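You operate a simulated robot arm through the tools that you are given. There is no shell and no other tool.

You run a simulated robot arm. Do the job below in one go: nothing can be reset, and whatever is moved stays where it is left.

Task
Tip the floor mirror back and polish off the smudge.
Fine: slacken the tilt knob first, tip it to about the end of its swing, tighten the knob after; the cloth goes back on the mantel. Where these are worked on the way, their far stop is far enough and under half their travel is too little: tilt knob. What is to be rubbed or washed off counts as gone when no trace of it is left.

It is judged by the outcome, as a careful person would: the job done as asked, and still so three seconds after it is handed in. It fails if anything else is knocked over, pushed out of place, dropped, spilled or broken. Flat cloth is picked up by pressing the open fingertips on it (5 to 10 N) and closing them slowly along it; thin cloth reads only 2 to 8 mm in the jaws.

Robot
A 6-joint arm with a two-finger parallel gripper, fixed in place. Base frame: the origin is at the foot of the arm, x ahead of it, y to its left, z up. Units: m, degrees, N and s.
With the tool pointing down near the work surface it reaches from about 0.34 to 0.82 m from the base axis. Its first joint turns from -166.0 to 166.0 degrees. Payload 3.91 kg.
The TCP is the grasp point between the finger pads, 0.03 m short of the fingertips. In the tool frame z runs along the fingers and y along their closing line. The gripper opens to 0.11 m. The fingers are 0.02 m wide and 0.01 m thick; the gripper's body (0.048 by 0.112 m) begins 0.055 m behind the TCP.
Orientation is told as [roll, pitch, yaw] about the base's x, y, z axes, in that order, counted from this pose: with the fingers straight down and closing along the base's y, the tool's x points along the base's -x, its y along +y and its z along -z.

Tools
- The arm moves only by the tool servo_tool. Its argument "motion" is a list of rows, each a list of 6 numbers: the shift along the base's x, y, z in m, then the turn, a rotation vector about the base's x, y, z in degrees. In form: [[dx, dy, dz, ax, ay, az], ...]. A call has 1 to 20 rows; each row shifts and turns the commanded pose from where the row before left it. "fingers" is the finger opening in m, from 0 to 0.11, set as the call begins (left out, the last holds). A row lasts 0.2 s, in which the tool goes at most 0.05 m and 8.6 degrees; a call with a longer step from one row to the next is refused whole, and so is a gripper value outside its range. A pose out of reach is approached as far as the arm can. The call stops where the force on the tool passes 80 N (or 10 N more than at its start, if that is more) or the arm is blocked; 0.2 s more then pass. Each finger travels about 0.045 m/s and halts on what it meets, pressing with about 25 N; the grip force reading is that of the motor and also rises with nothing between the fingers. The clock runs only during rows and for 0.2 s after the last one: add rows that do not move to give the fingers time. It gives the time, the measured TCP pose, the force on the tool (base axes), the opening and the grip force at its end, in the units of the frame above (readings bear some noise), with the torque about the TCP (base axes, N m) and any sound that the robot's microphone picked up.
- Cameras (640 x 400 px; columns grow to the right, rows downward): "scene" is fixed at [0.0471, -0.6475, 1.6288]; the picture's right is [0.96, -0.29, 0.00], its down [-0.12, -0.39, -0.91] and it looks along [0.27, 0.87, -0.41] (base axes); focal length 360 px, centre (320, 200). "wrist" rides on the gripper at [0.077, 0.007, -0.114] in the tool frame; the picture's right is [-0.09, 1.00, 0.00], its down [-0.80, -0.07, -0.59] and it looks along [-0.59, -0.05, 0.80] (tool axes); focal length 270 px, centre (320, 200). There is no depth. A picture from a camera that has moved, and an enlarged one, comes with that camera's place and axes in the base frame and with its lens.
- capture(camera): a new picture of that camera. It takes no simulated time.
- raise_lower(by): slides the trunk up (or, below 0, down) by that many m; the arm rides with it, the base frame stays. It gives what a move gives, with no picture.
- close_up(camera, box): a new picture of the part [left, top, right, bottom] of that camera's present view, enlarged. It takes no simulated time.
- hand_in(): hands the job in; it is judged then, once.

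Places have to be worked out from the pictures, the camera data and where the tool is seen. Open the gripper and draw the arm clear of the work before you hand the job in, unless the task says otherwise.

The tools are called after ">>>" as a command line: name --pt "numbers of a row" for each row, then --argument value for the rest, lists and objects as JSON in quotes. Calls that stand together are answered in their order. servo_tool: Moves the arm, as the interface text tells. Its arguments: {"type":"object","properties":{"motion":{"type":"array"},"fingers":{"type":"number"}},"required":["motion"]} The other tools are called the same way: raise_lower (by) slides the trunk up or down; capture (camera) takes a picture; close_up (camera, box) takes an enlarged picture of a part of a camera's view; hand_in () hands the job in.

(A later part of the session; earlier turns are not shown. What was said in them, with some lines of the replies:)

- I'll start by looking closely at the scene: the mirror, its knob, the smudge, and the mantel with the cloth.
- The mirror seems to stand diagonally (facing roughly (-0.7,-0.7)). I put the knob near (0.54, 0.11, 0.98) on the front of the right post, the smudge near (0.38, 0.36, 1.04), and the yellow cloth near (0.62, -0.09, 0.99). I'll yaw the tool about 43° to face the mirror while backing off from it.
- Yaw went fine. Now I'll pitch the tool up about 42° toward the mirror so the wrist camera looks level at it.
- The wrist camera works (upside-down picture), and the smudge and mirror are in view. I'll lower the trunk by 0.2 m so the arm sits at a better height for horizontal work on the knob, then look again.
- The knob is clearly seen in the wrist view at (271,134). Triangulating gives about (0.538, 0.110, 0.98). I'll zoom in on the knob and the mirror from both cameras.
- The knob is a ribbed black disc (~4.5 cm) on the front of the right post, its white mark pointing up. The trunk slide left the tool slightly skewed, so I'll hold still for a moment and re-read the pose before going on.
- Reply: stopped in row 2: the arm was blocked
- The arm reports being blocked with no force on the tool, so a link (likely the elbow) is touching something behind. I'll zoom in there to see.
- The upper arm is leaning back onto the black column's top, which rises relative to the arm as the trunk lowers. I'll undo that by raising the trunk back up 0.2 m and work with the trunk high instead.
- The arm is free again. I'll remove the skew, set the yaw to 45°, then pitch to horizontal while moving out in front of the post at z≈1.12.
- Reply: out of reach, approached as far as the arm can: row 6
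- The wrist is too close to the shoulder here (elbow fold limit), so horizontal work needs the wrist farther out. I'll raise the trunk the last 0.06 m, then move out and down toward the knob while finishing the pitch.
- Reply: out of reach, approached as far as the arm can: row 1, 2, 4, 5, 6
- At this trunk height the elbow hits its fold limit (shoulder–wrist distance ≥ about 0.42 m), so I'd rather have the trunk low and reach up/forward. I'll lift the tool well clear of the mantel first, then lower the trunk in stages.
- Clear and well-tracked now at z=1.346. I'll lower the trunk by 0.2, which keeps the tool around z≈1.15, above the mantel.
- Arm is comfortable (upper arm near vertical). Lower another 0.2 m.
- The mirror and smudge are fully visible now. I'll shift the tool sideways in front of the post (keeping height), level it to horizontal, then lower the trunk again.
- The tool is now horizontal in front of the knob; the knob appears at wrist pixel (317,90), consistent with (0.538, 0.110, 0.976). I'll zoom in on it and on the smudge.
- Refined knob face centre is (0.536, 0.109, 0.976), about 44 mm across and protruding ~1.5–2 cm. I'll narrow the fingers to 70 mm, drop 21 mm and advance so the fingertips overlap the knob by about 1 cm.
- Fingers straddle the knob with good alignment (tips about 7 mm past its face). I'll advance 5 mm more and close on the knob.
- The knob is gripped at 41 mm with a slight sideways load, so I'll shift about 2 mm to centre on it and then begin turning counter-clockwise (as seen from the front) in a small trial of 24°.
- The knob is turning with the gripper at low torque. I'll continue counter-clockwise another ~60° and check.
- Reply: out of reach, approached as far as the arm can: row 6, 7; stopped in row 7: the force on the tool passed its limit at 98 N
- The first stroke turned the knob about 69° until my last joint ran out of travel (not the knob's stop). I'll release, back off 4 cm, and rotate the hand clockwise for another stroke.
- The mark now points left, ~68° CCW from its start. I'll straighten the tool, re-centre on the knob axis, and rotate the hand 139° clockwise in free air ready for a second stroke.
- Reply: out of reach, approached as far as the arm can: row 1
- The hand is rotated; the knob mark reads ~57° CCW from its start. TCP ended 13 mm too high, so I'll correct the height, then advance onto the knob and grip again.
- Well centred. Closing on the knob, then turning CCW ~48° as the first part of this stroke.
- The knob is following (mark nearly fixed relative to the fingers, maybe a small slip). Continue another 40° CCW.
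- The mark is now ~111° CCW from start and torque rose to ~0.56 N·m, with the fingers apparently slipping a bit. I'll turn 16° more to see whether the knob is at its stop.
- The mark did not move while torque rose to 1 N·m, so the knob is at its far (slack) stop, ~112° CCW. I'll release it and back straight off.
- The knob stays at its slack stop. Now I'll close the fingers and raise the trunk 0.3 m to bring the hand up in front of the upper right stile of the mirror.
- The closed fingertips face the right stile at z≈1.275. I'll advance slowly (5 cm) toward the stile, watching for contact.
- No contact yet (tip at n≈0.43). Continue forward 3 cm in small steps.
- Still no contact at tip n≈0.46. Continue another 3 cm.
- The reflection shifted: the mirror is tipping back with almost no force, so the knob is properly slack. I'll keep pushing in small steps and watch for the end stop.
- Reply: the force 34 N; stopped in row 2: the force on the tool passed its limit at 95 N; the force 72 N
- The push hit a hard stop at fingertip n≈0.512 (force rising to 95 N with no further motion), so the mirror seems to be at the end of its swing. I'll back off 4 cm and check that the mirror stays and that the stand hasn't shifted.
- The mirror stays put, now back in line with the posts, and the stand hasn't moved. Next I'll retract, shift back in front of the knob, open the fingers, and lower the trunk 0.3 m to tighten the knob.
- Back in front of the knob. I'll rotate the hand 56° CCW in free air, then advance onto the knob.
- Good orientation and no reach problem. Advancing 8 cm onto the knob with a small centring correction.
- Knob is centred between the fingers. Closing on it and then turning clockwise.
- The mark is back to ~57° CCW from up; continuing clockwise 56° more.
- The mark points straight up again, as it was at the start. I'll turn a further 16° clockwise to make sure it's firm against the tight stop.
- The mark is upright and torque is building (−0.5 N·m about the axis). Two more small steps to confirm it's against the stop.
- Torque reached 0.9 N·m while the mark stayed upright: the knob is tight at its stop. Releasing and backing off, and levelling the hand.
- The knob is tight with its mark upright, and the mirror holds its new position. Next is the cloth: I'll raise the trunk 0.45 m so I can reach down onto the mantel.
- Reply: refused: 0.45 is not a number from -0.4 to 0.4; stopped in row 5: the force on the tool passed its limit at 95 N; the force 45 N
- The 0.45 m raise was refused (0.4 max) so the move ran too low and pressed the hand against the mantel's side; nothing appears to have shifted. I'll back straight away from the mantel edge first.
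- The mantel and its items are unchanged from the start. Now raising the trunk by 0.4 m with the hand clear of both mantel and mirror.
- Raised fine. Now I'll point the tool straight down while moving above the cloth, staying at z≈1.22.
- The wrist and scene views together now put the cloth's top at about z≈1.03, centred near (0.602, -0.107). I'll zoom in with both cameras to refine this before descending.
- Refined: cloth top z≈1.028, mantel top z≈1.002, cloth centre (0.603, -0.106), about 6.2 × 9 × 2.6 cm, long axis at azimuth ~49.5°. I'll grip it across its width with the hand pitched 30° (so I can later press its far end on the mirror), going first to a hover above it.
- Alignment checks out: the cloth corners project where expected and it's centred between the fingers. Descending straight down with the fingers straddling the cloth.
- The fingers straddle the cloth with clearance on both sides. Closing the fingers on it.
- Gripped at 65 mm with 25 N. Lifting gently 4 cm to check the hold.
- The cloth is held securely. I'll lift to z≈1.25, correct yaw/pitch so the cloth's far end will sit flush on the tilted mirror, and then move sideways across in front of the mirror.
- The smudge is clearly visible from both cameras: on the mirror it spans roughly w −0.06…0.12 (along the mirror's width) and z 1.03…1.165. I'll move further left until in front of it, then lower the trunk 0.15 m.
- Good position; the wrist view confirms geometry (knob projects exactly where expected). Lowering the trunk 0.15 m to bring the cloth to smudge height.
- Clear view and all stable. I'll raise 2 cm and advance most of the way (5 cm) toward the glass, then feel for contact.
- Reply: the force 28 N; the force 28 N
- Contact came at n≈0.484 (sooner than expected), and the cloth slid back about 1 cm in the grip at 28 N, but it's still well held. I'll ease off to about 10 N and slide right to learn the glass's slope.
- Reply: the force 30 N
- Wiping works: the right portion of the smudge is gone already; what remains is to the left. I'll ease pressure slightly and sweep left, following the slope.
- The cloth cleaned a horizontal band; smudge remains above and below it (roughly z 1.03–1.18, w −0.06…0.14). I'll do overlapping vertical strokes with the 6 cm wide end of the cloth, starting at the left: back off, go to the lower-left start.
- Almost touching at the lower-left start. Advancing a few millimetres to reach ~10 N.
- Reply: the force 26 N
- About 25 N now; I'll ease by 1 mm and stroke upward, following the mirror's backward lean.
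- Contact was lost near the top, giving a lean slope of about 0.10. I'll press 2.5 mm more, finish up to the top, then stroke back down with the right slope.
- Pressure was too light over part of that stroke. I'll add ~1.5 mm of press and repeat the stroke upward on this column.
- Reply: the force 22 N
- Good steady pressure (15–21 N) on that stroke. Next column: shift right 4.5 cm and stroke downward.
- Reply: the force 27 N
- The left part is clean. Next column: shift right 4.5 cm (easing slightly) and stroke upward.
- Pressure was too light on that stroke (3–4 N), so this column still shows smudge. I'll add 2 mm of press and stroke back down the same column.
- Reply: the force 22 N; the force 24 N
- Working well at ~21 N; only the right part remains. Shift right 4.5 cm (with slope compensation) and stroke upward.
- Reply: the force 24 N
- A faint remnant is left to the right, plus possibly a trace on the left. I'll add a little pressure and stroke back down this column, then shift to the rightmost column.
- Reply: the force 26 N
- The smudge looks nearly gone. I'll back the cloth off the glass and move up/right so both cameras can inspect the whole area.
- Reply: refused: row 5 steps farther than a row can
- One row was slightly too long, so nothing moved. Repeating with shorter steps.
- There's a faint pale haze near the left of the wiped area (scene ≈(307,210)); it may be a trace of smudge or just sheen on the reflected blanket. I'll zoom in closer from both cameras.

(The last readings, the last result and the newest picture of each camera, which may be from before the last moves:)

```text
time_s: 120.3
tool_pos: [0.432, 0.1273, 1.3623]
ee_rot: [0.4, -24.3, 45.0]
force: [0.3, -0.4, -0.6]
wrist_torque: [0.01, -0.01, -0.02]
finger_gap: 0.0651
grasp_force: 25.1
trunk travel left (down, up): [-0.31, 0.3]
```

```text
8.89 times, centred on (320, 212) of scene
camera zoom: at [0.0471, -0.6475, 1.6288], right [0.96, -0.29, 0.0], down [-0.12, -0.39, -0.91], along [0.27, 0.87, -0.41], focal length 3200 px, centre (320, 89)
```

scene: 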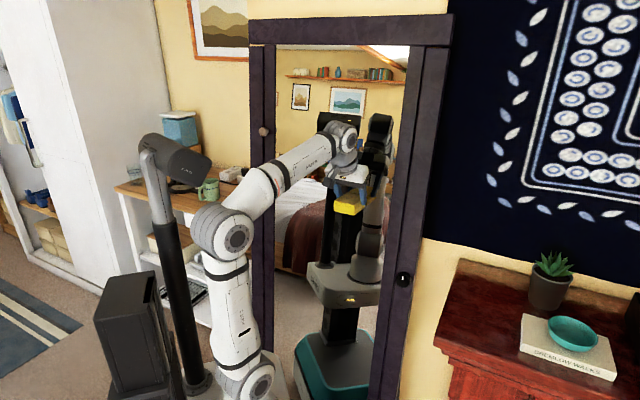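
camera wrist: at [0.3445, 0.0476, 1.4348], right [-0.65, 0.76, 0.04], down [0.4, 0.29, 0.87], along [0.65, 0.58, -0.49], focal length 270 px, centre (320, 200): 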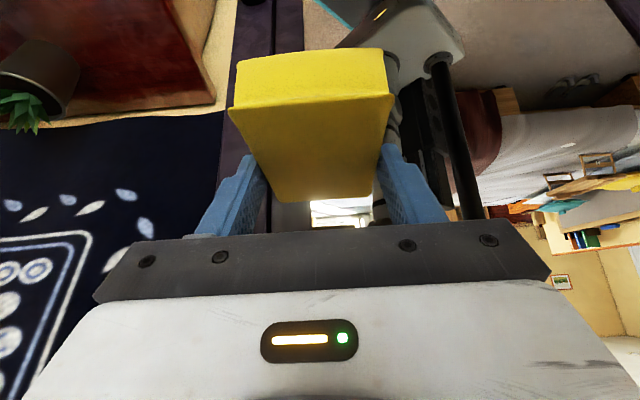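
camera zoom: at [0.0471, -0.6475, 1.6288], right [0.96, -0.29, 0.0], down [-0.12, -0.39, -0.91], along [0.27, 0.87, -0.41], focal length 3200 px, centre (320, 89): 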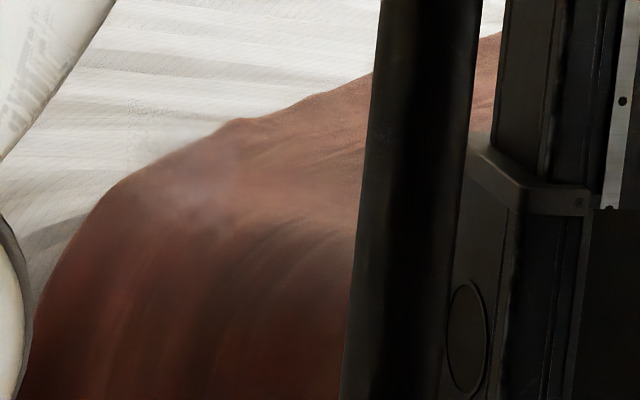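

Both views agree there is a small faint trace at about w −0.045, z 1.10–1.15 (between two of my columns). I'll return there, yaw +2° to sit flusher on the glass.

>>> servo_tool --pt "-0.0209 0.0234 -0.032 0 0 0" --pt "-0.0209 0.0234 -0.032 0 0 0" --pt "-0.0209 0.0234 -0.032 0 0 0" --pt "-0.0209 0.0234 -0.032 0 0 0" --pt "-0.0209 0.0234 -0.032 0 0 2" --pt "-0.0209 0.0234 -0.032 0 0 0" --pt "-0.0209 0.0234 -0.032 0 0 0" --pt "-0.0209 0.0234 -0.032 0 0 0"

>>> servo_tool --pt "0.007 0.007 0 0 0 0" --pt "0.006 0.006 0 0 0 0" --pt "0.003 0.003 0 0 0 0" --pt "0 0 0 0 0 0"

```text
time_s: 122.1
tool_pos: [0.2631, 0.3175, 1.1075]
ee_rot: [0.4, -24.4, 47.0]
force: [0.4, 0.2, 0.2]
wrist_torque: [0.0, 0.0, 0.01]
finger_gap: 0.0651
grasp_force: 24.7
trunk travel left (down, up): [-0.31, 0.3]
```

```text
time_s: 123.1
tool_pos: [0.2796, 0.3329, 1.107]
ee_rot: [0.4, -24.4, 47.0]
force: [-1.1, 0.6, -1.5]
wrist_torque: [-0.01, -0.02, 0.04]
finger_gap: 0.0652
grasp_force: 24.9
trunk travel left (down, up): [-0.31, 0.3]
```

Near the glass, no contact yet. Advancing a few millimetres more.

>>> servo_tool --pt "0.0015 0.0015 0 0 0 0" --pt "0.0015 0.0015 0 0 0 0" --pt "0.001 0.001 0 0 0 0" --pt "0 0 0 0 0 0"

```text
time_s: 124.1
tool_pos: [0.2835, 0.3366, 1.1064]
ee_rot: [0.3, -24.3, 47.0]
force: [-0.3, 0.1, -1.4]
wrist_torque: [0.0, 0.02, -0.03]
finger_gap: 0.0647
grasp_force: 24.6
trunk travel left (down, up): [-0.31, 0.3]
```

>>> servo_tool --pt "0.0015 0.0015 0 0 0 0" --pt "0.0015 0.0015 0 0 0 0" --pt "0 0 0 0 0 0"

```text
time_s: 124.9
tool_pos: [0.285, 0.3405, 1.1072]
ee_rot: [0.3, -24.4, 47.1]
force: [-9.1, -5.3, -2.2]
wrist_torque: [-0.13, 0.25, -0.19]
finger_gap: 0.065
grasp_force: 24.9
trunk travel left (down, up): [-0.31, 0.3]
```

Contact at ~10 N. Pressing 1 mm more and stroking up over the trace, then down shifted 1.5 cm to the right, then up again shifted left.

>>> servo_tool --pt "0.0008 0.0008 -0.005 0 0 0" --pt "0.0012 0.0012 0.017 0 0 0" --pt "0.0012 0.0012 0.017 0 0 0" --pt "0.0012 0.0012 0.017 0 0 0" --pt "0.0012 0.0012 0.017 0 0 0" --pt "0.0012 0.0012 0.017 0 0 0"

>>> servo_tool --pt "0.0108 -0.0104 0 0 0 0" --pt "-0.0011 -0.0011 -0.017 0 0 0" --pt "-0.0011 -0.0011 -0.017 0 0 0" --pt "-0.0011 -0.0011 -0.017 0 0 0" --pt "-0.0011 -0.0011 -0.017 0 0 0" --pt "-0.0011 -0.0011 -0.017 0 0 0"

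>>> servo_tool --pt "-0.0108 0.0102 0 0 0 0" --pt "-0.0108 0.0102 0 0 0 0" --pt "0.0012 0.0012 0.017 0 0 0" --pt "0.0012 0.0012 0.017 0 0 0" --pt "0.0012 0.0012 0.017 0 0 0" --pt "0.0012 0.0012 0.017 0 0 0" --pt "0.0012 0.0012 0.017 0 0 0"

>>> close_up --camera "scene" --box '[260, 150, 410, 270]'

```text
time_s: 126.3
tool_pos: [0.2912, 0.3462, 1.1867]
ee_rot: [0.3, -24.4, 47.0]
force: [-9.0, -8.7, -3.3]
wrist_torque: [-0.19, 0.36, -0.41]
finger_gap: 0.0651
grasp_force: 24.6
trunk travel left (down, up): [-0.31, 0.3]
```

```text
time_s: 127.7
tool_pos: [0.2967, 0.3304, 1.1035]
ee_rot: [0.3, -24.5, 47.0]
force: [-10.3, -10.3, 6.7]
wrist_torque: [-0.14, -0.23, -0.47]
finger_gap: 0.0652
grasp_force: 25.2
trunk travel left (down, up): [-0.31, 0.3]
```

```text
time_s: 129.3
tool_pos: [0.2819, 0.3584, 1.1887]
ee_rot: [0.4, -24.5, 47.1]
force: [-8.2, -9.2, -3.8]
wrist_torque: [-0.22, 0.33, -0.42]
finger_gap: 0.0651
grasp_force: 25.2
trunk travel left (down, up): [-0.31, 0.3]
```

```text
3.33 times, centred on (335, 210) of scene
camera zoom: at [0.0471, -0.6475, 1.6288], right [0.96, -0.29, 0.0], down [-0.12, -0.39, -0.91], along [0.27, 0.87, -0.41], focal length 1200 px, centre (270, 167)
```

zoom: 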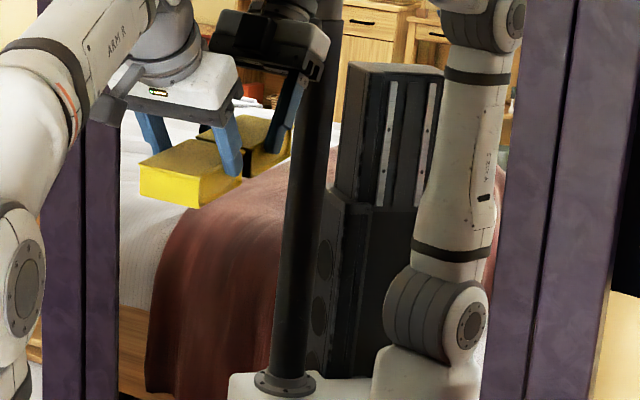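

The torque shows that with yaw 47° only the right edge of the cloth touches, so 45° was flusher. I'll back off slightly, rotate back 1.8°, re-press and repeat these strokes over the trace.

>>> servo_tool --pt "-0.003 -0.003 0 0 0 0" --pt "0.008 -0.008 0 0 0 -1.8" --pt "0.002 0.002 0 0 0 0" --pt "0.0012 0.0012 0 0 0 0" --pt "0 0 0 0 0 0"

```text
time_s: 130.5
tool_pos: [0.2918, 0.3501, 1.1871]
ee_rot: [0.3, -24.4, 45.3]
force: [-4.5, -6.4, -2.8]
wrist_torque: [-0.24, 0.12, 0.22]
finger_gap: 0.0652
grasp_force: 25.5
trunk travel left (down, up): [-0.31, 0.3]
```

Now lightly touching on the left edge, which is right over the trace. Press 1.5 mm more and stroke down, then up, twice with small sideways shifts.

>>> servo_tool --pt "0.0011 0.0011 0 0 0 0" --pt "-0.0011 -0.0011 -0.017 0 0 0" --pt "-0.0011 -0.0011 -0.017 0 0 0" --pt "-0.0011 -0.0011 -0.017 0 0 0" --pt "-0.0011 -0.0011 -0.017 0 0 0" --pt "-0.0011 -0.0011 -0.017 0 0 0"

>>> servo_tool --pt "0.0106 -0.0104 0 0 0 0" --pt "0.0012 0.0012 0.017 0 0 0" --pt "0.0012 0.0012 0.017 0 0 0" --pt "0.0012 0.0012 0.017 0 0 0" --pt "0.0012 0.0012 0.017 0 0 0" --pt "0.0012 0.0012 0.017 0 0 0"

>>> servo_tool --pt "0.0106 -0.0104 0 0 0 0" --pt "-0.0011 -0.0011 -0.017 0 0 0" --pt "-0.0011 -0.0011 -0.017 0 0 0" --pt "-0.0011 -0.0011 -0.017 0 0 0" --pt "-0.0011 -0.0011 -0.017 0 0 0" --pt "-0.0011 -0.0011 -0.017 0 0 0"

>>> close_up --camera "scene" --box '[260, 150, 410, 270]'

```text
time_s: 131.9
tool_pos: [0.2862, 0.3425, 1.1041]
ee_rot: [0.4, -24.6, 45.2]
force: [-15.2, -15.0, 9.7]
wrist_torque: [-0.15, 0.13, -0.05]
finger_gap: 0.0653
grasp_force: 25.1
trunk travel left (down, up): [-0.31, 0.3]
```

```text
time_s: 133.3
tool_pos: [0.3018, 0.3382, 1.1873]
ee_rot: [0.3, -24.4, 45.2]
force: [-11.5, -10.8, -4.3]
wrist_torque: [-0.35, 0.33, -0.12]
finger_gap: 0.0649
grasp_force: 24.9
trunk travel left (down, up): [-0.31, 0.3]
```

```text
time_s: 134.7
tool_pos: [0.3057, 0.3232, 1.1038]
ee_rot: [0.3, -24.5, 45.3]
force: [-15.2, -16.5, 12.1]
wrist_torque: [-0.17, 0.09, -0.21]
finger_gap: 0.0652
grasp_force: 24.9
trunk travel left (down, up): [-0.31, 0.3]
```

```text
3.33 times, centred on (335, 210) of scene
camera zoom: at [0.0471, -0.6475, 1.6288], right [0.96, -0.29, 0.0], down [-0.12, -0.39, -0.91], along [0.27, 0.87, -0.41], focal length 1200 px, centre (270, 167)
```

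zoom: 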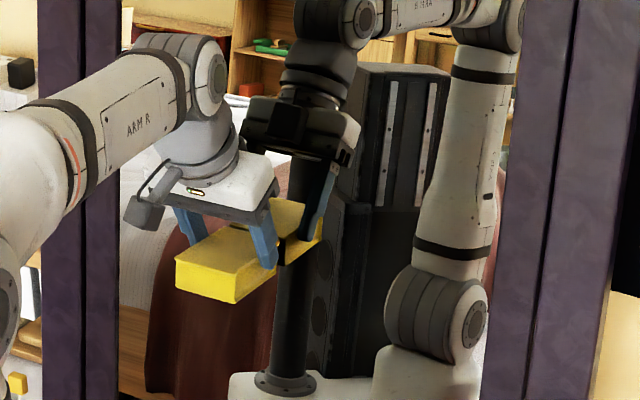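

Solid flush pressure (~21 N) this time. I'll back off again to the inspection pose.

>>> servo_tool --pt "-0.01 -0.01 0 0 0 0" --pt "-0.018 -0.018 0.005 0 0 0" --pt "0.018 -0.024 0.033 0 0 0" --pt "0.018 -0.024 0.033 0 0 0" --pt "0.021 -0.024 0.033 0 0 0" --pt "0.021 -0.024 0.033 0 0 0" --pt "0.021 -0.024 0.033 0 0 0" --pt "0.021 -0.024 0.033 0 0 0" --pt "0.021 -0.024 0.033 0 0 0"

>>> close_up --camera "scene" --box '[270, 170, 390, 260]'

>>> capture --camera "wrist"

>>> close_up --camera "wrist" --box '[440, 0, 640, 125]'

```text
time_s: 136.7
tool_pos: [0.4244, 0.1311, 1.3342]
ee_rot: [0.3, -24.5, 45.2]
force: [0.1, -0.6, -0.4]
wrist_torque: [0.0, 0.04, 0.02]
finger_gap: 0.0647
grasp_force: 25.3
trunk travel left (down, up): [-0.31, 0.3]
```

```text
4.44 times, centred on (330, 215) of scene
camera zoom: at [0.0471, -0.6475, 1.6288], right [0.96, -0.29, 0.0], down [-0.12, -0.39, -0.91], along [0.27, 0.87, -0.41], focal length 1600 px, centre (276, 133)
```

zoom: 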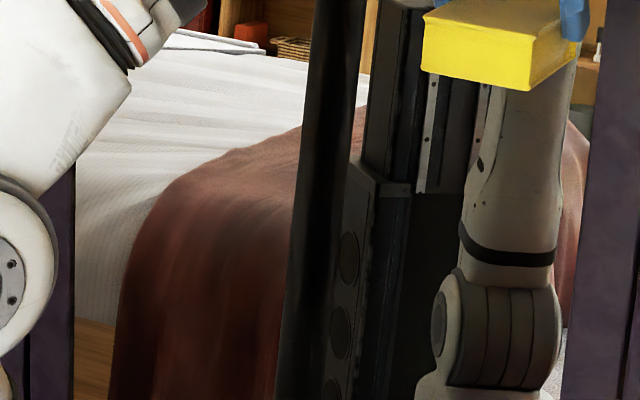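

```text
taken
camera wrist: at [0.338, 0.0514, 1.4061], right [-0.65, 0.76, 0.04], down [0.39, 0.29, 0.87], along [0.65, 0.59, -0.49], focal length 270 px, centre (320, 200)
```

wrist: 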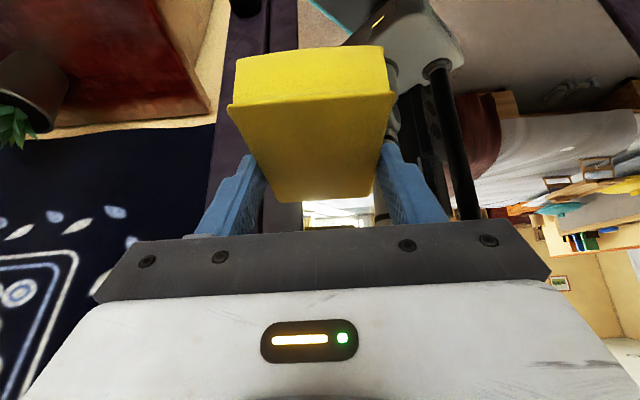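

```text
3.20 times, centred on (540, 62) of wrist
camera zoom: at [0.338, 0.0514, 1.4061], right [-0.65, 0.76, 0.04], down [0.39, 0.29, 0.87], along [0.65, 0.59, -0.49], focal length 865 px, centre (-384, 640)
```

zoom: 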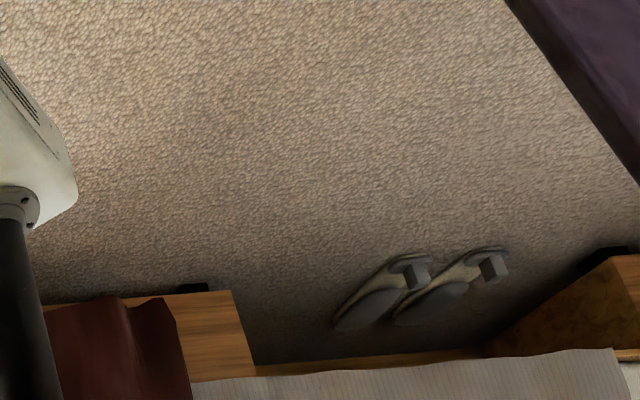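

The trace is gone in both views. I'll inspect the rest of the smudge area at higher magnification.

>>> close_up --camera "scene" --box '[285, 190, 345, 235]'

>>> close_up --camera "scene" --box '[325, 185, 385, 230]'

>>> close_up --camera "scene" --box '[290, 220, 370, 280]'

>>> close_up --camera "wrist" --box '[380, 0, 540, 100]'

```text
8.89 times, centred on (315, 212) of scene
camera zoom: at [0.0471, -0.6475, 1.6288], right [0.96, -0.29, 0.0], down [-0.12, -0.39, -0.91], along [0.27, 0.87, -0.41], focal length 3200 px, centre (364, 89)
```

zoom: 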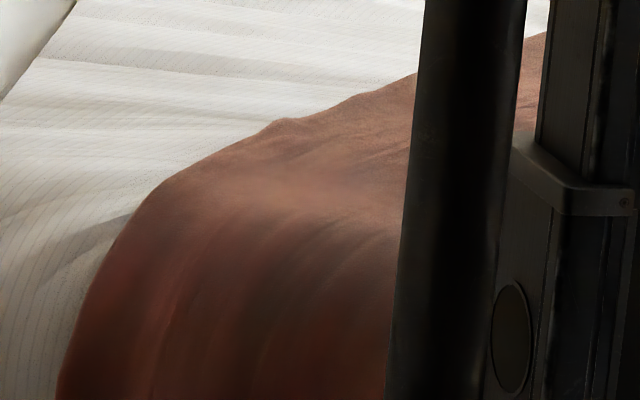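

```text
8.89 times, centred on (355, 208) of scene
camera zoom: at [0.0471, -0.6475, 1.6288], right [0.96, -0.29, 0.0], down [-0.12, -0.39, -0.91], along [0.27, 0.87, -0.41], focal length 3200 px, centre (9, 133)
```

zoom: 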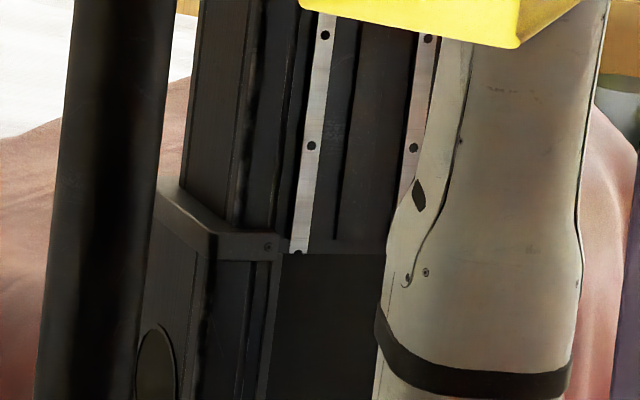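

```text
6.67 times, centred on (330, 250) of scene
camera zoom: at [0.0471, -0.6475, 1.6288], right [0.96, -0.29, 0.0], down [-0.12, -0.39, -0.91], along [0.27, 0.87, -0.41], focal length 2400 px, centre (253, -133)
```

zoom: 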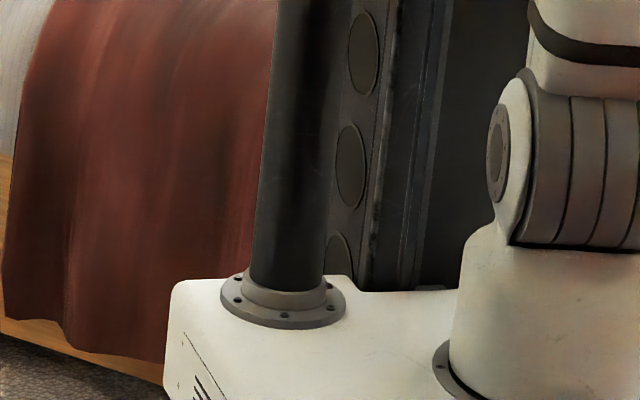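

```text
4.00 times, centred on (460, 50) of wrist
camera zoom: at [0.338, 0.0514, 1.4061], right [-0.65, 0.76, 0.04], down [0.39, 0.29, 0.87], along [0.65, 0.59, -0.49], focal length 1081 px, centre (-240, 800)
```

zoom: 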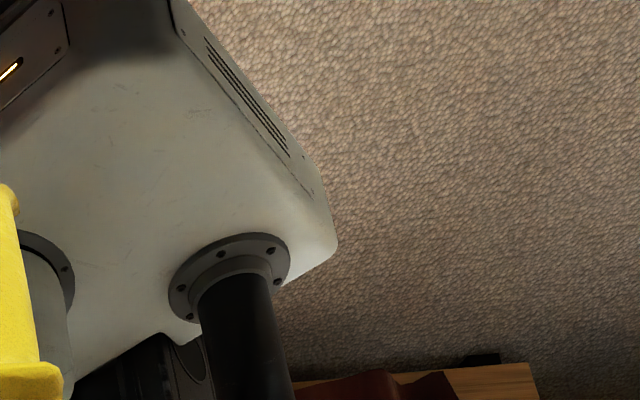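

The glass is clean everywhere I can see, including against the dark background where haze would show. Now I'll carry the cloth back over the mantel, restoring the hand's original pick-up orientation.

>>> servo_tool --pt "0.0222 -0.0296 -0.005 0 0 0" --pt "0.0222 -0.0296 -0.005 0 0 0" --pt "0.0222 -0.0296 -0.005 0 0 0" --pt "0.0222 -0.0296 -0.01 0 0 0" --pt "0.0222 -0.0296 -0.015 0 0 0" --pt "0.0222 -0.0296 -0.02 0 0 4.3" --pt "0.0222 -0.0296 -0.03 4.18 -3.57 0" --pt "0.0222 -0.0296 -0.03 0 0 0"

>>> capture --camera "scene"

>>> capture --camera "wrist"

>>> close_up --camera "scene" --box '[270, 150, 400, 270]'

```text
time_s: 138.5
tool_pos: [0.5998, -0.1053, 1.2187]
ee_rot: [0.3, -29.9, 49.6]
force: [0.2, -0.2, -0.6]
wrist_torque: [-0.03, 0.01, -0.04]
finger_gap: 0.0648
grasp_force: 25.3
trunk travel left (down, up): [-0.31, 0.3]
```

```text
taken
```

scene: 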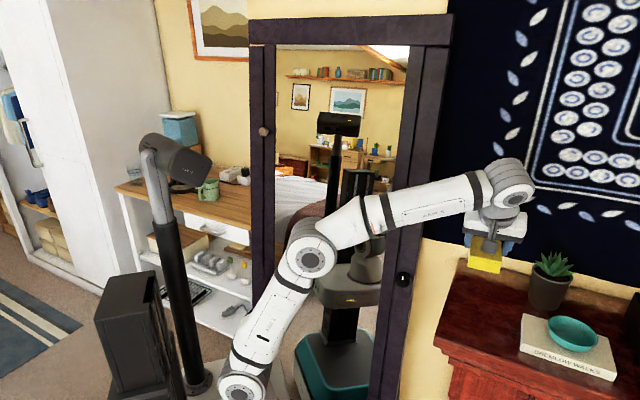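

```text
taken
camera wrist: at [0.5139, -0.1962, 1.2792], right [-0.71, 0.7, 0.05], down [0.31, 0.26, 0.91], along [0.63, 0.67, -0.4], focal length 270 px, centre (320, 200)
```

wrist: 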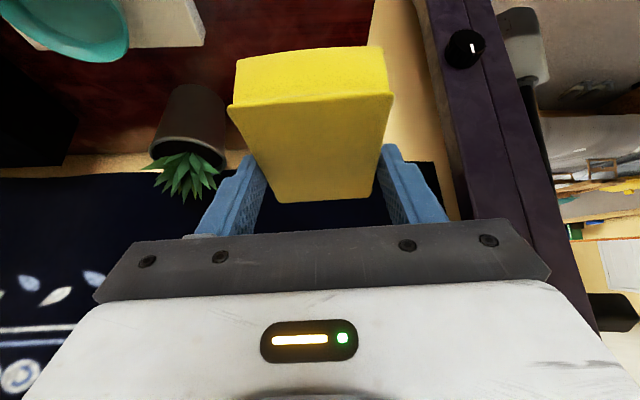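

```text
3.33 times, centred on (335, 210) of scene
camera zoom: at [0.0471, -0.6475, 1.6288], right [0.96, -0.29, 0.0], down [-0.12, -0.39, -0.91], along [0.27, 0.87, -0.41], focal length 1200 px, centre (270, 167)
```

zoom: 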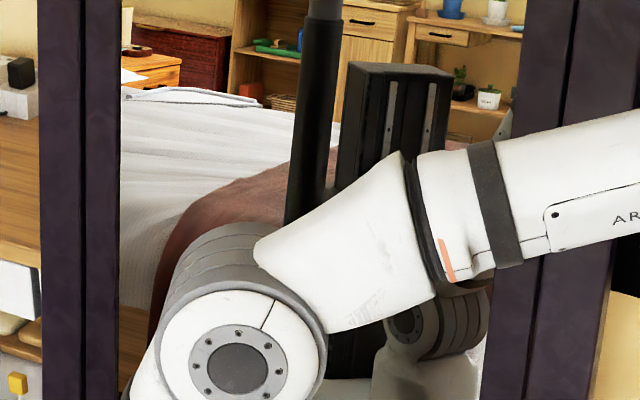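

The cloth is held level, its centre already right over its original spot (≈(0.598, -0.106)). Descending toward the mantel, slowing near the surface.

>>> servo_tool --pt "0.0005 0 -0.03 0 0 0" --pt "0.0005 0 -0.03 0 0 0" --pt "0.0005 0 -0.03 0 0 0" --pt "0.0005 0 -0.03 0 0 0" --pt "0 0 -0.025 0 0 0" --pt "0 0 -0.012 0 0 0" --pt "0 0 -0.007 0 0 0"

>>> capture --camera "wrist"

>>> close_up --camera "scene" --box '[430, 250, 550, 350]'

```text
time_s: 140.1
tool_pos: [0.6012, -0.107, 1.0543]
ee_rot: [0.3, -29.9, 49.5]
force: [1.2, 0.4, -0.7]
wrist_torque: [0.02, -0.01, 0.0]
finger_gap: 0.065
grasp_force: 24.8
trunk travel left (down, up): [-0.31, 0.3]
```

```text
taken
camera wrist: at [0.5163, -0.1978, 1.1148], right [-0.71, 0.7, 0.05], down [0.31, 0.26, 0.91], along [0.63, 0.66, -0.4], focal length 270 px, centre (320, 200)
```

wrist: 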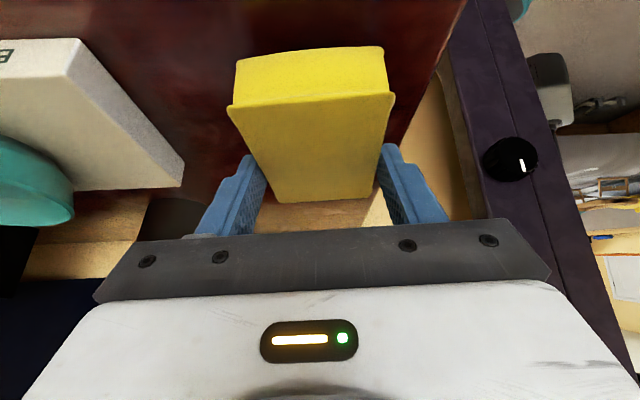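

```text
4.00 times, centred on (490, 300) of scene
camera zoom: at [0.0471, -0.6475, 1.6288], right [0.96, -0.29, 0.0], down [-0.12, -0.39, -0.91], along [0.27, 0.87, -0.41], focal length 1440 px, centre (-360, -200)
```

zoom: 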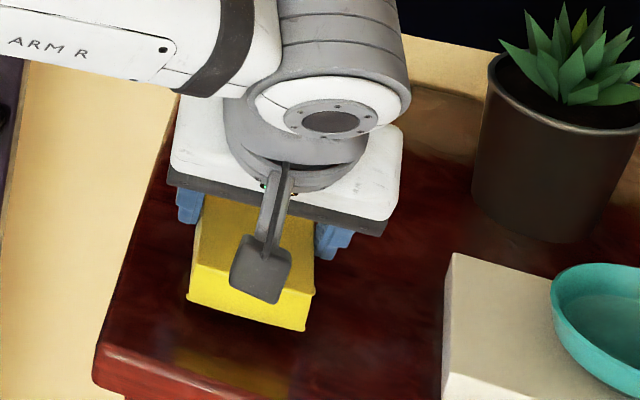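

No contact yet, about a centimetre to go. Lowering in small steps until the mantel takes the weight.

>>> servo_tool --pt "0 0 -0.004 0 0 0" --pt "0 0 -0.004 0 0 0" --pt "0 0 -0.003 0 0 0" --pt "0 0 0 0 0 0"

```text
time_s: 141.1
tool_pos: [0.6012, -0.1069, 1.0423]
ee_rot: [0.2, -29.8, 49.6]
force: [1.5, 0.8, -0.6]
wrist_torque: [-0.02, -0.01, -0.01]
finger_gap: 0.0649
grasp_force: 25.6
trunk travel left (down, up): [-0.31, 0.3]
```

>>> servo_tool --pt "0 0 -0.002 0 0 0" --pt "0 0 -0.002 0 0 0" --pt "0 0 0 0 0 0"

>>> close_up --camera "scene" --box '[450, 290, 520, 340]'

```text
time_s: 141.9
tool_pos: [0.6017, -0.1079, 1.0384]
ee_rot: [0.3, -29.9, 49.4]
force: [0.0, 0.5, -0.6]
wrist_torque: [-0.01, 0.0, 0.01]
finger_gap: 0.065
grasp_force: 24.8
trunk travel left (down, up): [-0.31, 0.3]
```

```text
8.00 times, centred on (485, 315) of scene
camera zoom: at [0.0471, -0.6475, 1.6288], right [0.96, -0.29, 0.0], down [-0.12, -0.39, -0.91], along [0.27, 0.87, -0.41], focal length 2880 px, centre (-1000, -720)
```

zoom: 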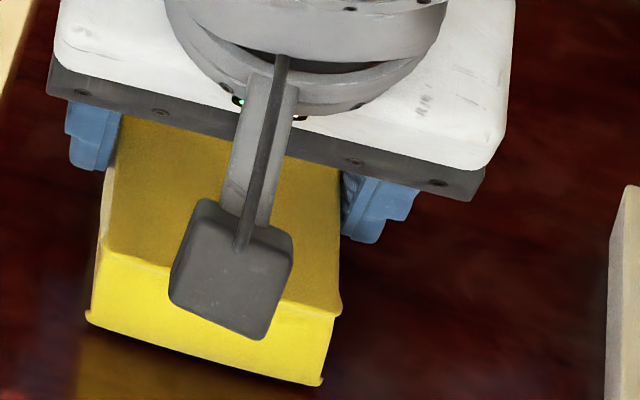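

Nearly down (pick-up height was 1.037). A couple more 2 mm steps until force shows contact.

>>> servo_tool --pt "0 0 -0.002 0 0 0" --pt "0 0 0 0 0 0"

```text
time_s: 142.5
tool_pos: [0.602, -0.1071, 1.0371]
ee_rot: [0.2, -29.9, 49.6]
force: [1.3, 0.2, 4.4]
wrist_torque: [0.07, -0.38, -0.07]
finger_gap: 0.065
grasp_force: 25.2
trunk travel left (down, up): [-0.31, 0.3]
```

The far edge touches (4 N). Lower 1 mm more, then open the fingers to release.

>>> servo_tool --pt "0 0 -0.001 0 0 0" --pt "0 0 0 0 0 0"

>>> servo_tool --pt "0 0 0 0 0 0" --pt "0 0 0 0 0 0" --pt "0 0 0 0 0 0" --pt "0 0 0 0 0 0" --fingers 0.09

>>> capture --camera "wrist"

>>> close_up --camera "scene" --box '[430, 250, 550, 350]'

```text
time_s: 143.1
tool_pos: [0.5991, -0.1079, 1.0364]
ee_rot: [0.1, -30.0, 49.5]
force: [5.1, -1.5, 13.0]
wrist_torque: [0.32, -0.79, -0.16]
finger_gap: 0.0647
grasp_force: 25.2
trunk travel left (down, up): [-0.31, 0.3]
```

```text
time_s: 144.1
tool_pos: [0.6015, -0.1078, 1.036]
ee_rot: [0.3, -30.0, 49.5]
force: [0.4, -0.7, -0.5]
wrist_torque: [0.0, 0.03, 0.0]
finger_gap: 0.09
grasp_force: 0.0
trunk travel left (down, up): [-0.31, 0.3]
```

```text
taken
camera wrist: at [0.5156, -0.1983, 1.0962], right [-0.71, 0.7, 0.05], down [0.31, 0.26, 0.91], along [0.63, 0.66, -0.4], focal length 270 px, centre (320, 200)
```

wrist: 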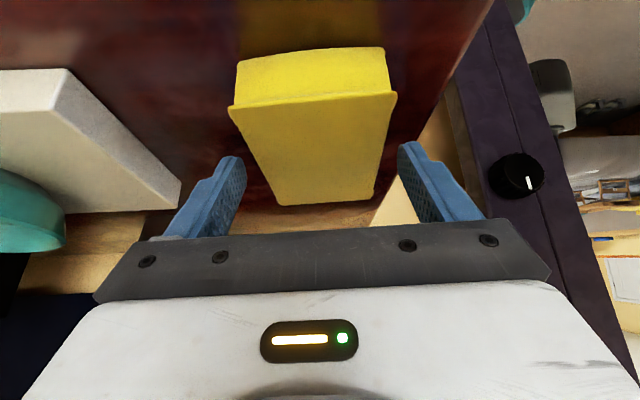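

```text
4.00 times, centred on (490, 300) of scene
camera zoom: at [0.0471, -0.6475, 1.6288], right [0.96, -0.29, 0.0], down [-0.12, -0.39, -0.91], along [0.27, 0.87, -0.41], focal length 1440 px, centre (-360, -200)
```

zoom: 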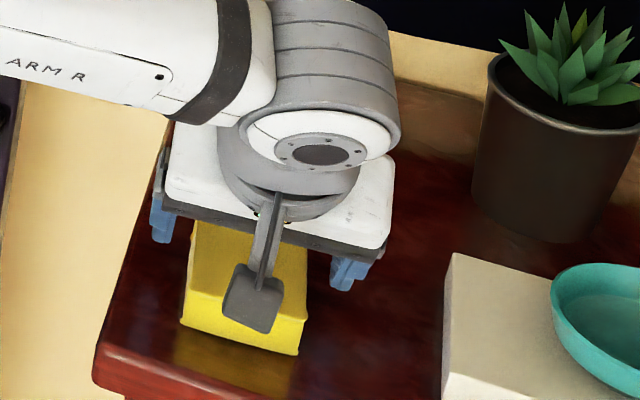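

The cloth is released on the mantel at its original place with fingers clear on both sides. Raising the hand straight up.

>>> servo_tool --pt "0 0 0.01 0 0 0" --pt "0 0 0.02 0 0 0" --pt "0 0 0.035 0 0 0" --pt "0 0 0.045 0 0 0" --pt "0 0 0.045 0 0 0" --pt "0 0 0.045 0 0 0"

>>> capture --camera "wrist"

>>> close_up --camera "scene" --box '[420, 230, 640, 400]'

```text
time_s: 145.5
tool_pos: [0.6027, -0.1079, 1.2371]
ee_rot: [0.4, -29.7, 49.4]
force: [0.3, -0.1, 0.8]
wrist_torque: [0.01, 0.02, 0.0]
finger_gap: 0.09
grasp_force: 0.2
trunk travel left (down, up): [-0.31, 0.3]
```

```text
taken
camera wrist: at [0.5177, -0.1981, 1.2972], right [-0.71, 0.7, 0.05], down [0.32, 0.25, 0.91], along [0.63, 0.66, -0.4], focal length 270 px, centre (320, 200)
```

wrist: 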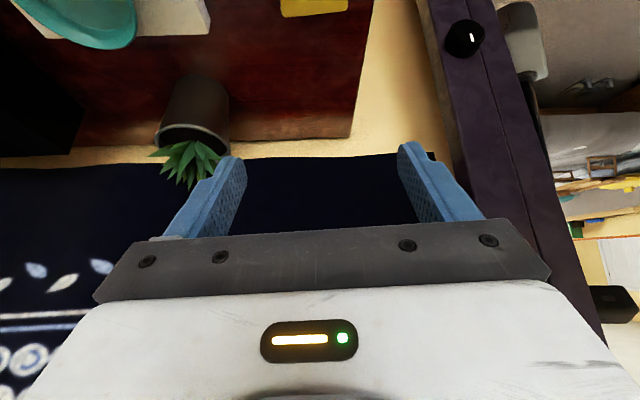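

```text
2.35 times, centred on (530, 315) of scene
camera zoom: at [0.0471, -0.6475, 1.6288], right [0.96, -0.29, 0.0], down [-0.12, -0.39, -0.91], along [0.27, 0.87, -0.41], focal length 847 px, centre (-174, -71)
```

zoom: 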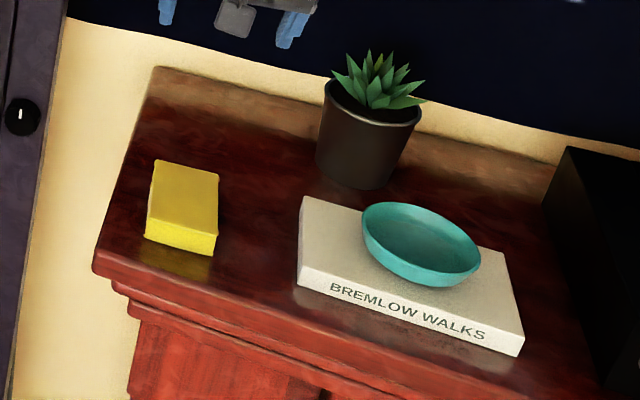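

The cloth is back where it was and everything else on the mantel is undisturbed. I'll raise the trunk and withdraw the hand from the mantel so I can do a last inspection of the mirror.

>>> raise_lower --by 0.24

```text
time_s: 148.0
tool_pos: [0.6026, -0.1085, 1.4772]
ee_rot: [0.2, -29.9, 49.5]
force: [0.7, 0.4, -1.3]
wrist_torque: [0.02, -0.01, -0.04]
finger_gap: 0.09
grasp_force: 0.0
trunk travel left (down, up): [-0.55, 0.06]
```

Now withdrawing back toward the robot and pointing the tool down, well away from the mirror.

>>> servo_tool --pt "-0.035 0.01 0 -5.7 4.87 0" --pt "-0.035 0.015 0 -5.7 4.87 0" --pt "-0.035 0.02 0 -5.7 4.87 0" --pt "-0.035 0.022 0 -5.7 4.87 0" --pt "-0.035 0.022 0 0 0 0" --pt "-0.035 0.022 0 0 0 0" --pt "-0.035 0.022 0 0 0 0" --pt "-0.035 0.022 0 0 0 0" --pt "-0.035 0.022 0 0 0 0"

>>> capture --camera "wrist"

>>> capture --camera "scene"

```text
time_s: 150.0
tool_pos: [0.2855, 0.0697, 1.4805]
ee_rot: [0.3, 0.0, 49.5]
force: [0.5, 0.5, 0.4]
wrist_torque: [0.0, 0.0, -0.01]
finger_gap: 0.09
grasp_force: 0.1
trunk travel left (down, up): [-0.55, 0.06]
```

```text
taken
camera wrist: at [0.2293, 0.016, 1.5943], right [-0.7, 0.71, 0.0], down [0.58, 0.56, 0.59], along [0.42, 0.42, -0.8], focal length 270 px, centre (320, 200)
```

wrist: 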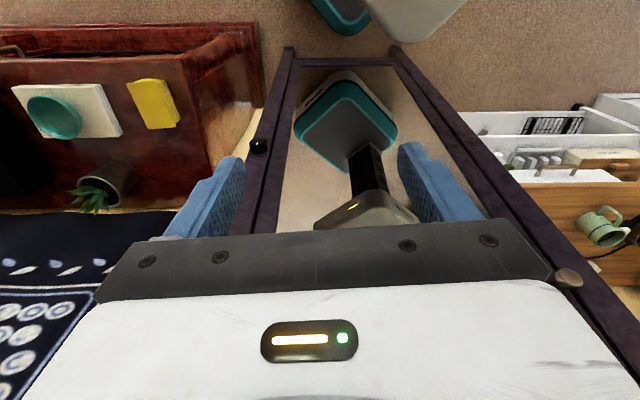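

```text
taken
```

scene: 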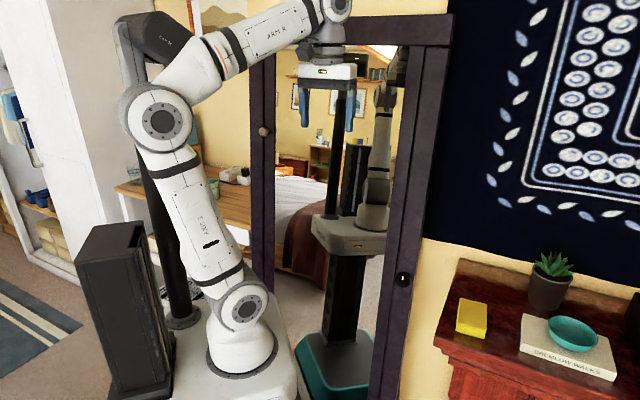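

This shows the mirror's bottom and the robot's base well. I'll zoom in to be sure the mirror swung freely to its own stop (not blocked by something), and check the glass again.

>>> close_up --camera "wrist" --box '[240, 0, 480, 150]'

>>> close_up --camera "scene" --box '[270, 150, 400, 270]'

>>> close_up --camera "wrist" --box '[230, 100, 430, 240]'

>>> close_up --camera "scene" --box '[240, 240, 460, 400]'

```text
2.67 times, centred on (360, 75) of wrist
camera zoom: at [0.2293, 0.016, 1.5943], right [-0.7, 0.71, 0.0], down [0.58, 0.56, 0.59], along [0.42, 0.42, -0.8], focal length 721 px, centre (213, 533)
```

zoom: 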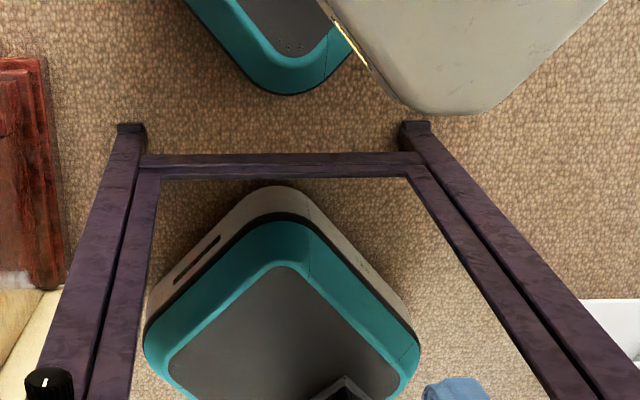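

```text
3.33 times, centred on (335, 210) of scene
camera zoom: at [0.0471, -0.6475, 1.6288], right [0.96, -0.29, 0.0], down [-0.12, -0.39, -0.91], along [0.27, 0.87, -0.41], focal length 1200 px, centre (270, 167)
```

zoom: 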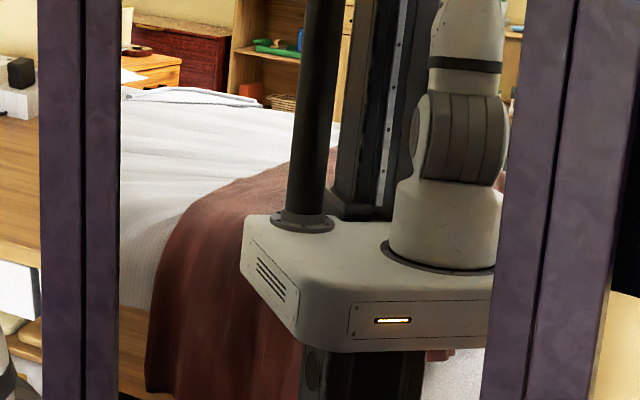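

```text
2.86 times, centred on (330, 170) of wrist
camera zoom: at [0.2293, 0.016, 1.5943], right [-0.7, 0.71, 0.0], down [0.58, 0.56, 0.59], along [0.42, 0.42, -0.8], focal length 772 px, centre (291, 286)
```

zoom: 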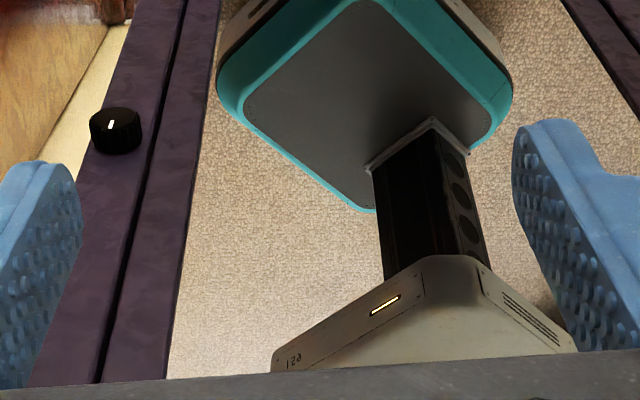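

```text
2.50 times, centred on (350, 320) of scene
camera zoom: at [0.0471, -0.6475, 1.6288], right [0.96, -0.29, 0.0], down [-0.12, -0.39, -0.91], along [0.27, 0.87, -0.41], focal length 900 px, centre (245, -100)
```

zoom: 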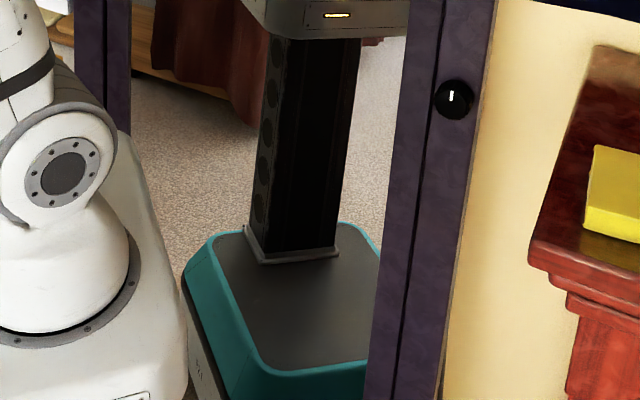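

The mirror is back at its stop with nothing obstructing it. The glass is clean in every view, the knob is tight (mark up), the cloth is on the mantel in its place, and the open gripper is well clear. Handing in.

>>> hand_in

```text
The job is handed in.
```

I tipped the floor mirror back and polished off the smudge, then handed the job in. I haven't been told the verdict.

- **Tilt knob:** I slackened it to its far stop, about 112° counter-clockwise. After tipping the mirror I tightened it again; its mark points straight up, as it did at the start.
- **Mirror:** I pushed it back until it hit a hard stop and would go no further. It stayed there once I let go, and nothing was in the way of its swing.
- **Smudge:** My first strokes left one faint trace, so I went over that spot again. Zoomed in from both cameras, the glass now looks clean.
- **Cloth:** It is back on the mantel within a few millimetres of where it started. The plant, book and bowl look undisturbed.

**Mantel contact:** At one point the hand pressed against the side of the mantel with about 95 N, because a trunk lift was refused and the next move ran too low. I backed off straight away, and the pictures show nothing moved.

The gripper is open and the arm is clear of the mirror.
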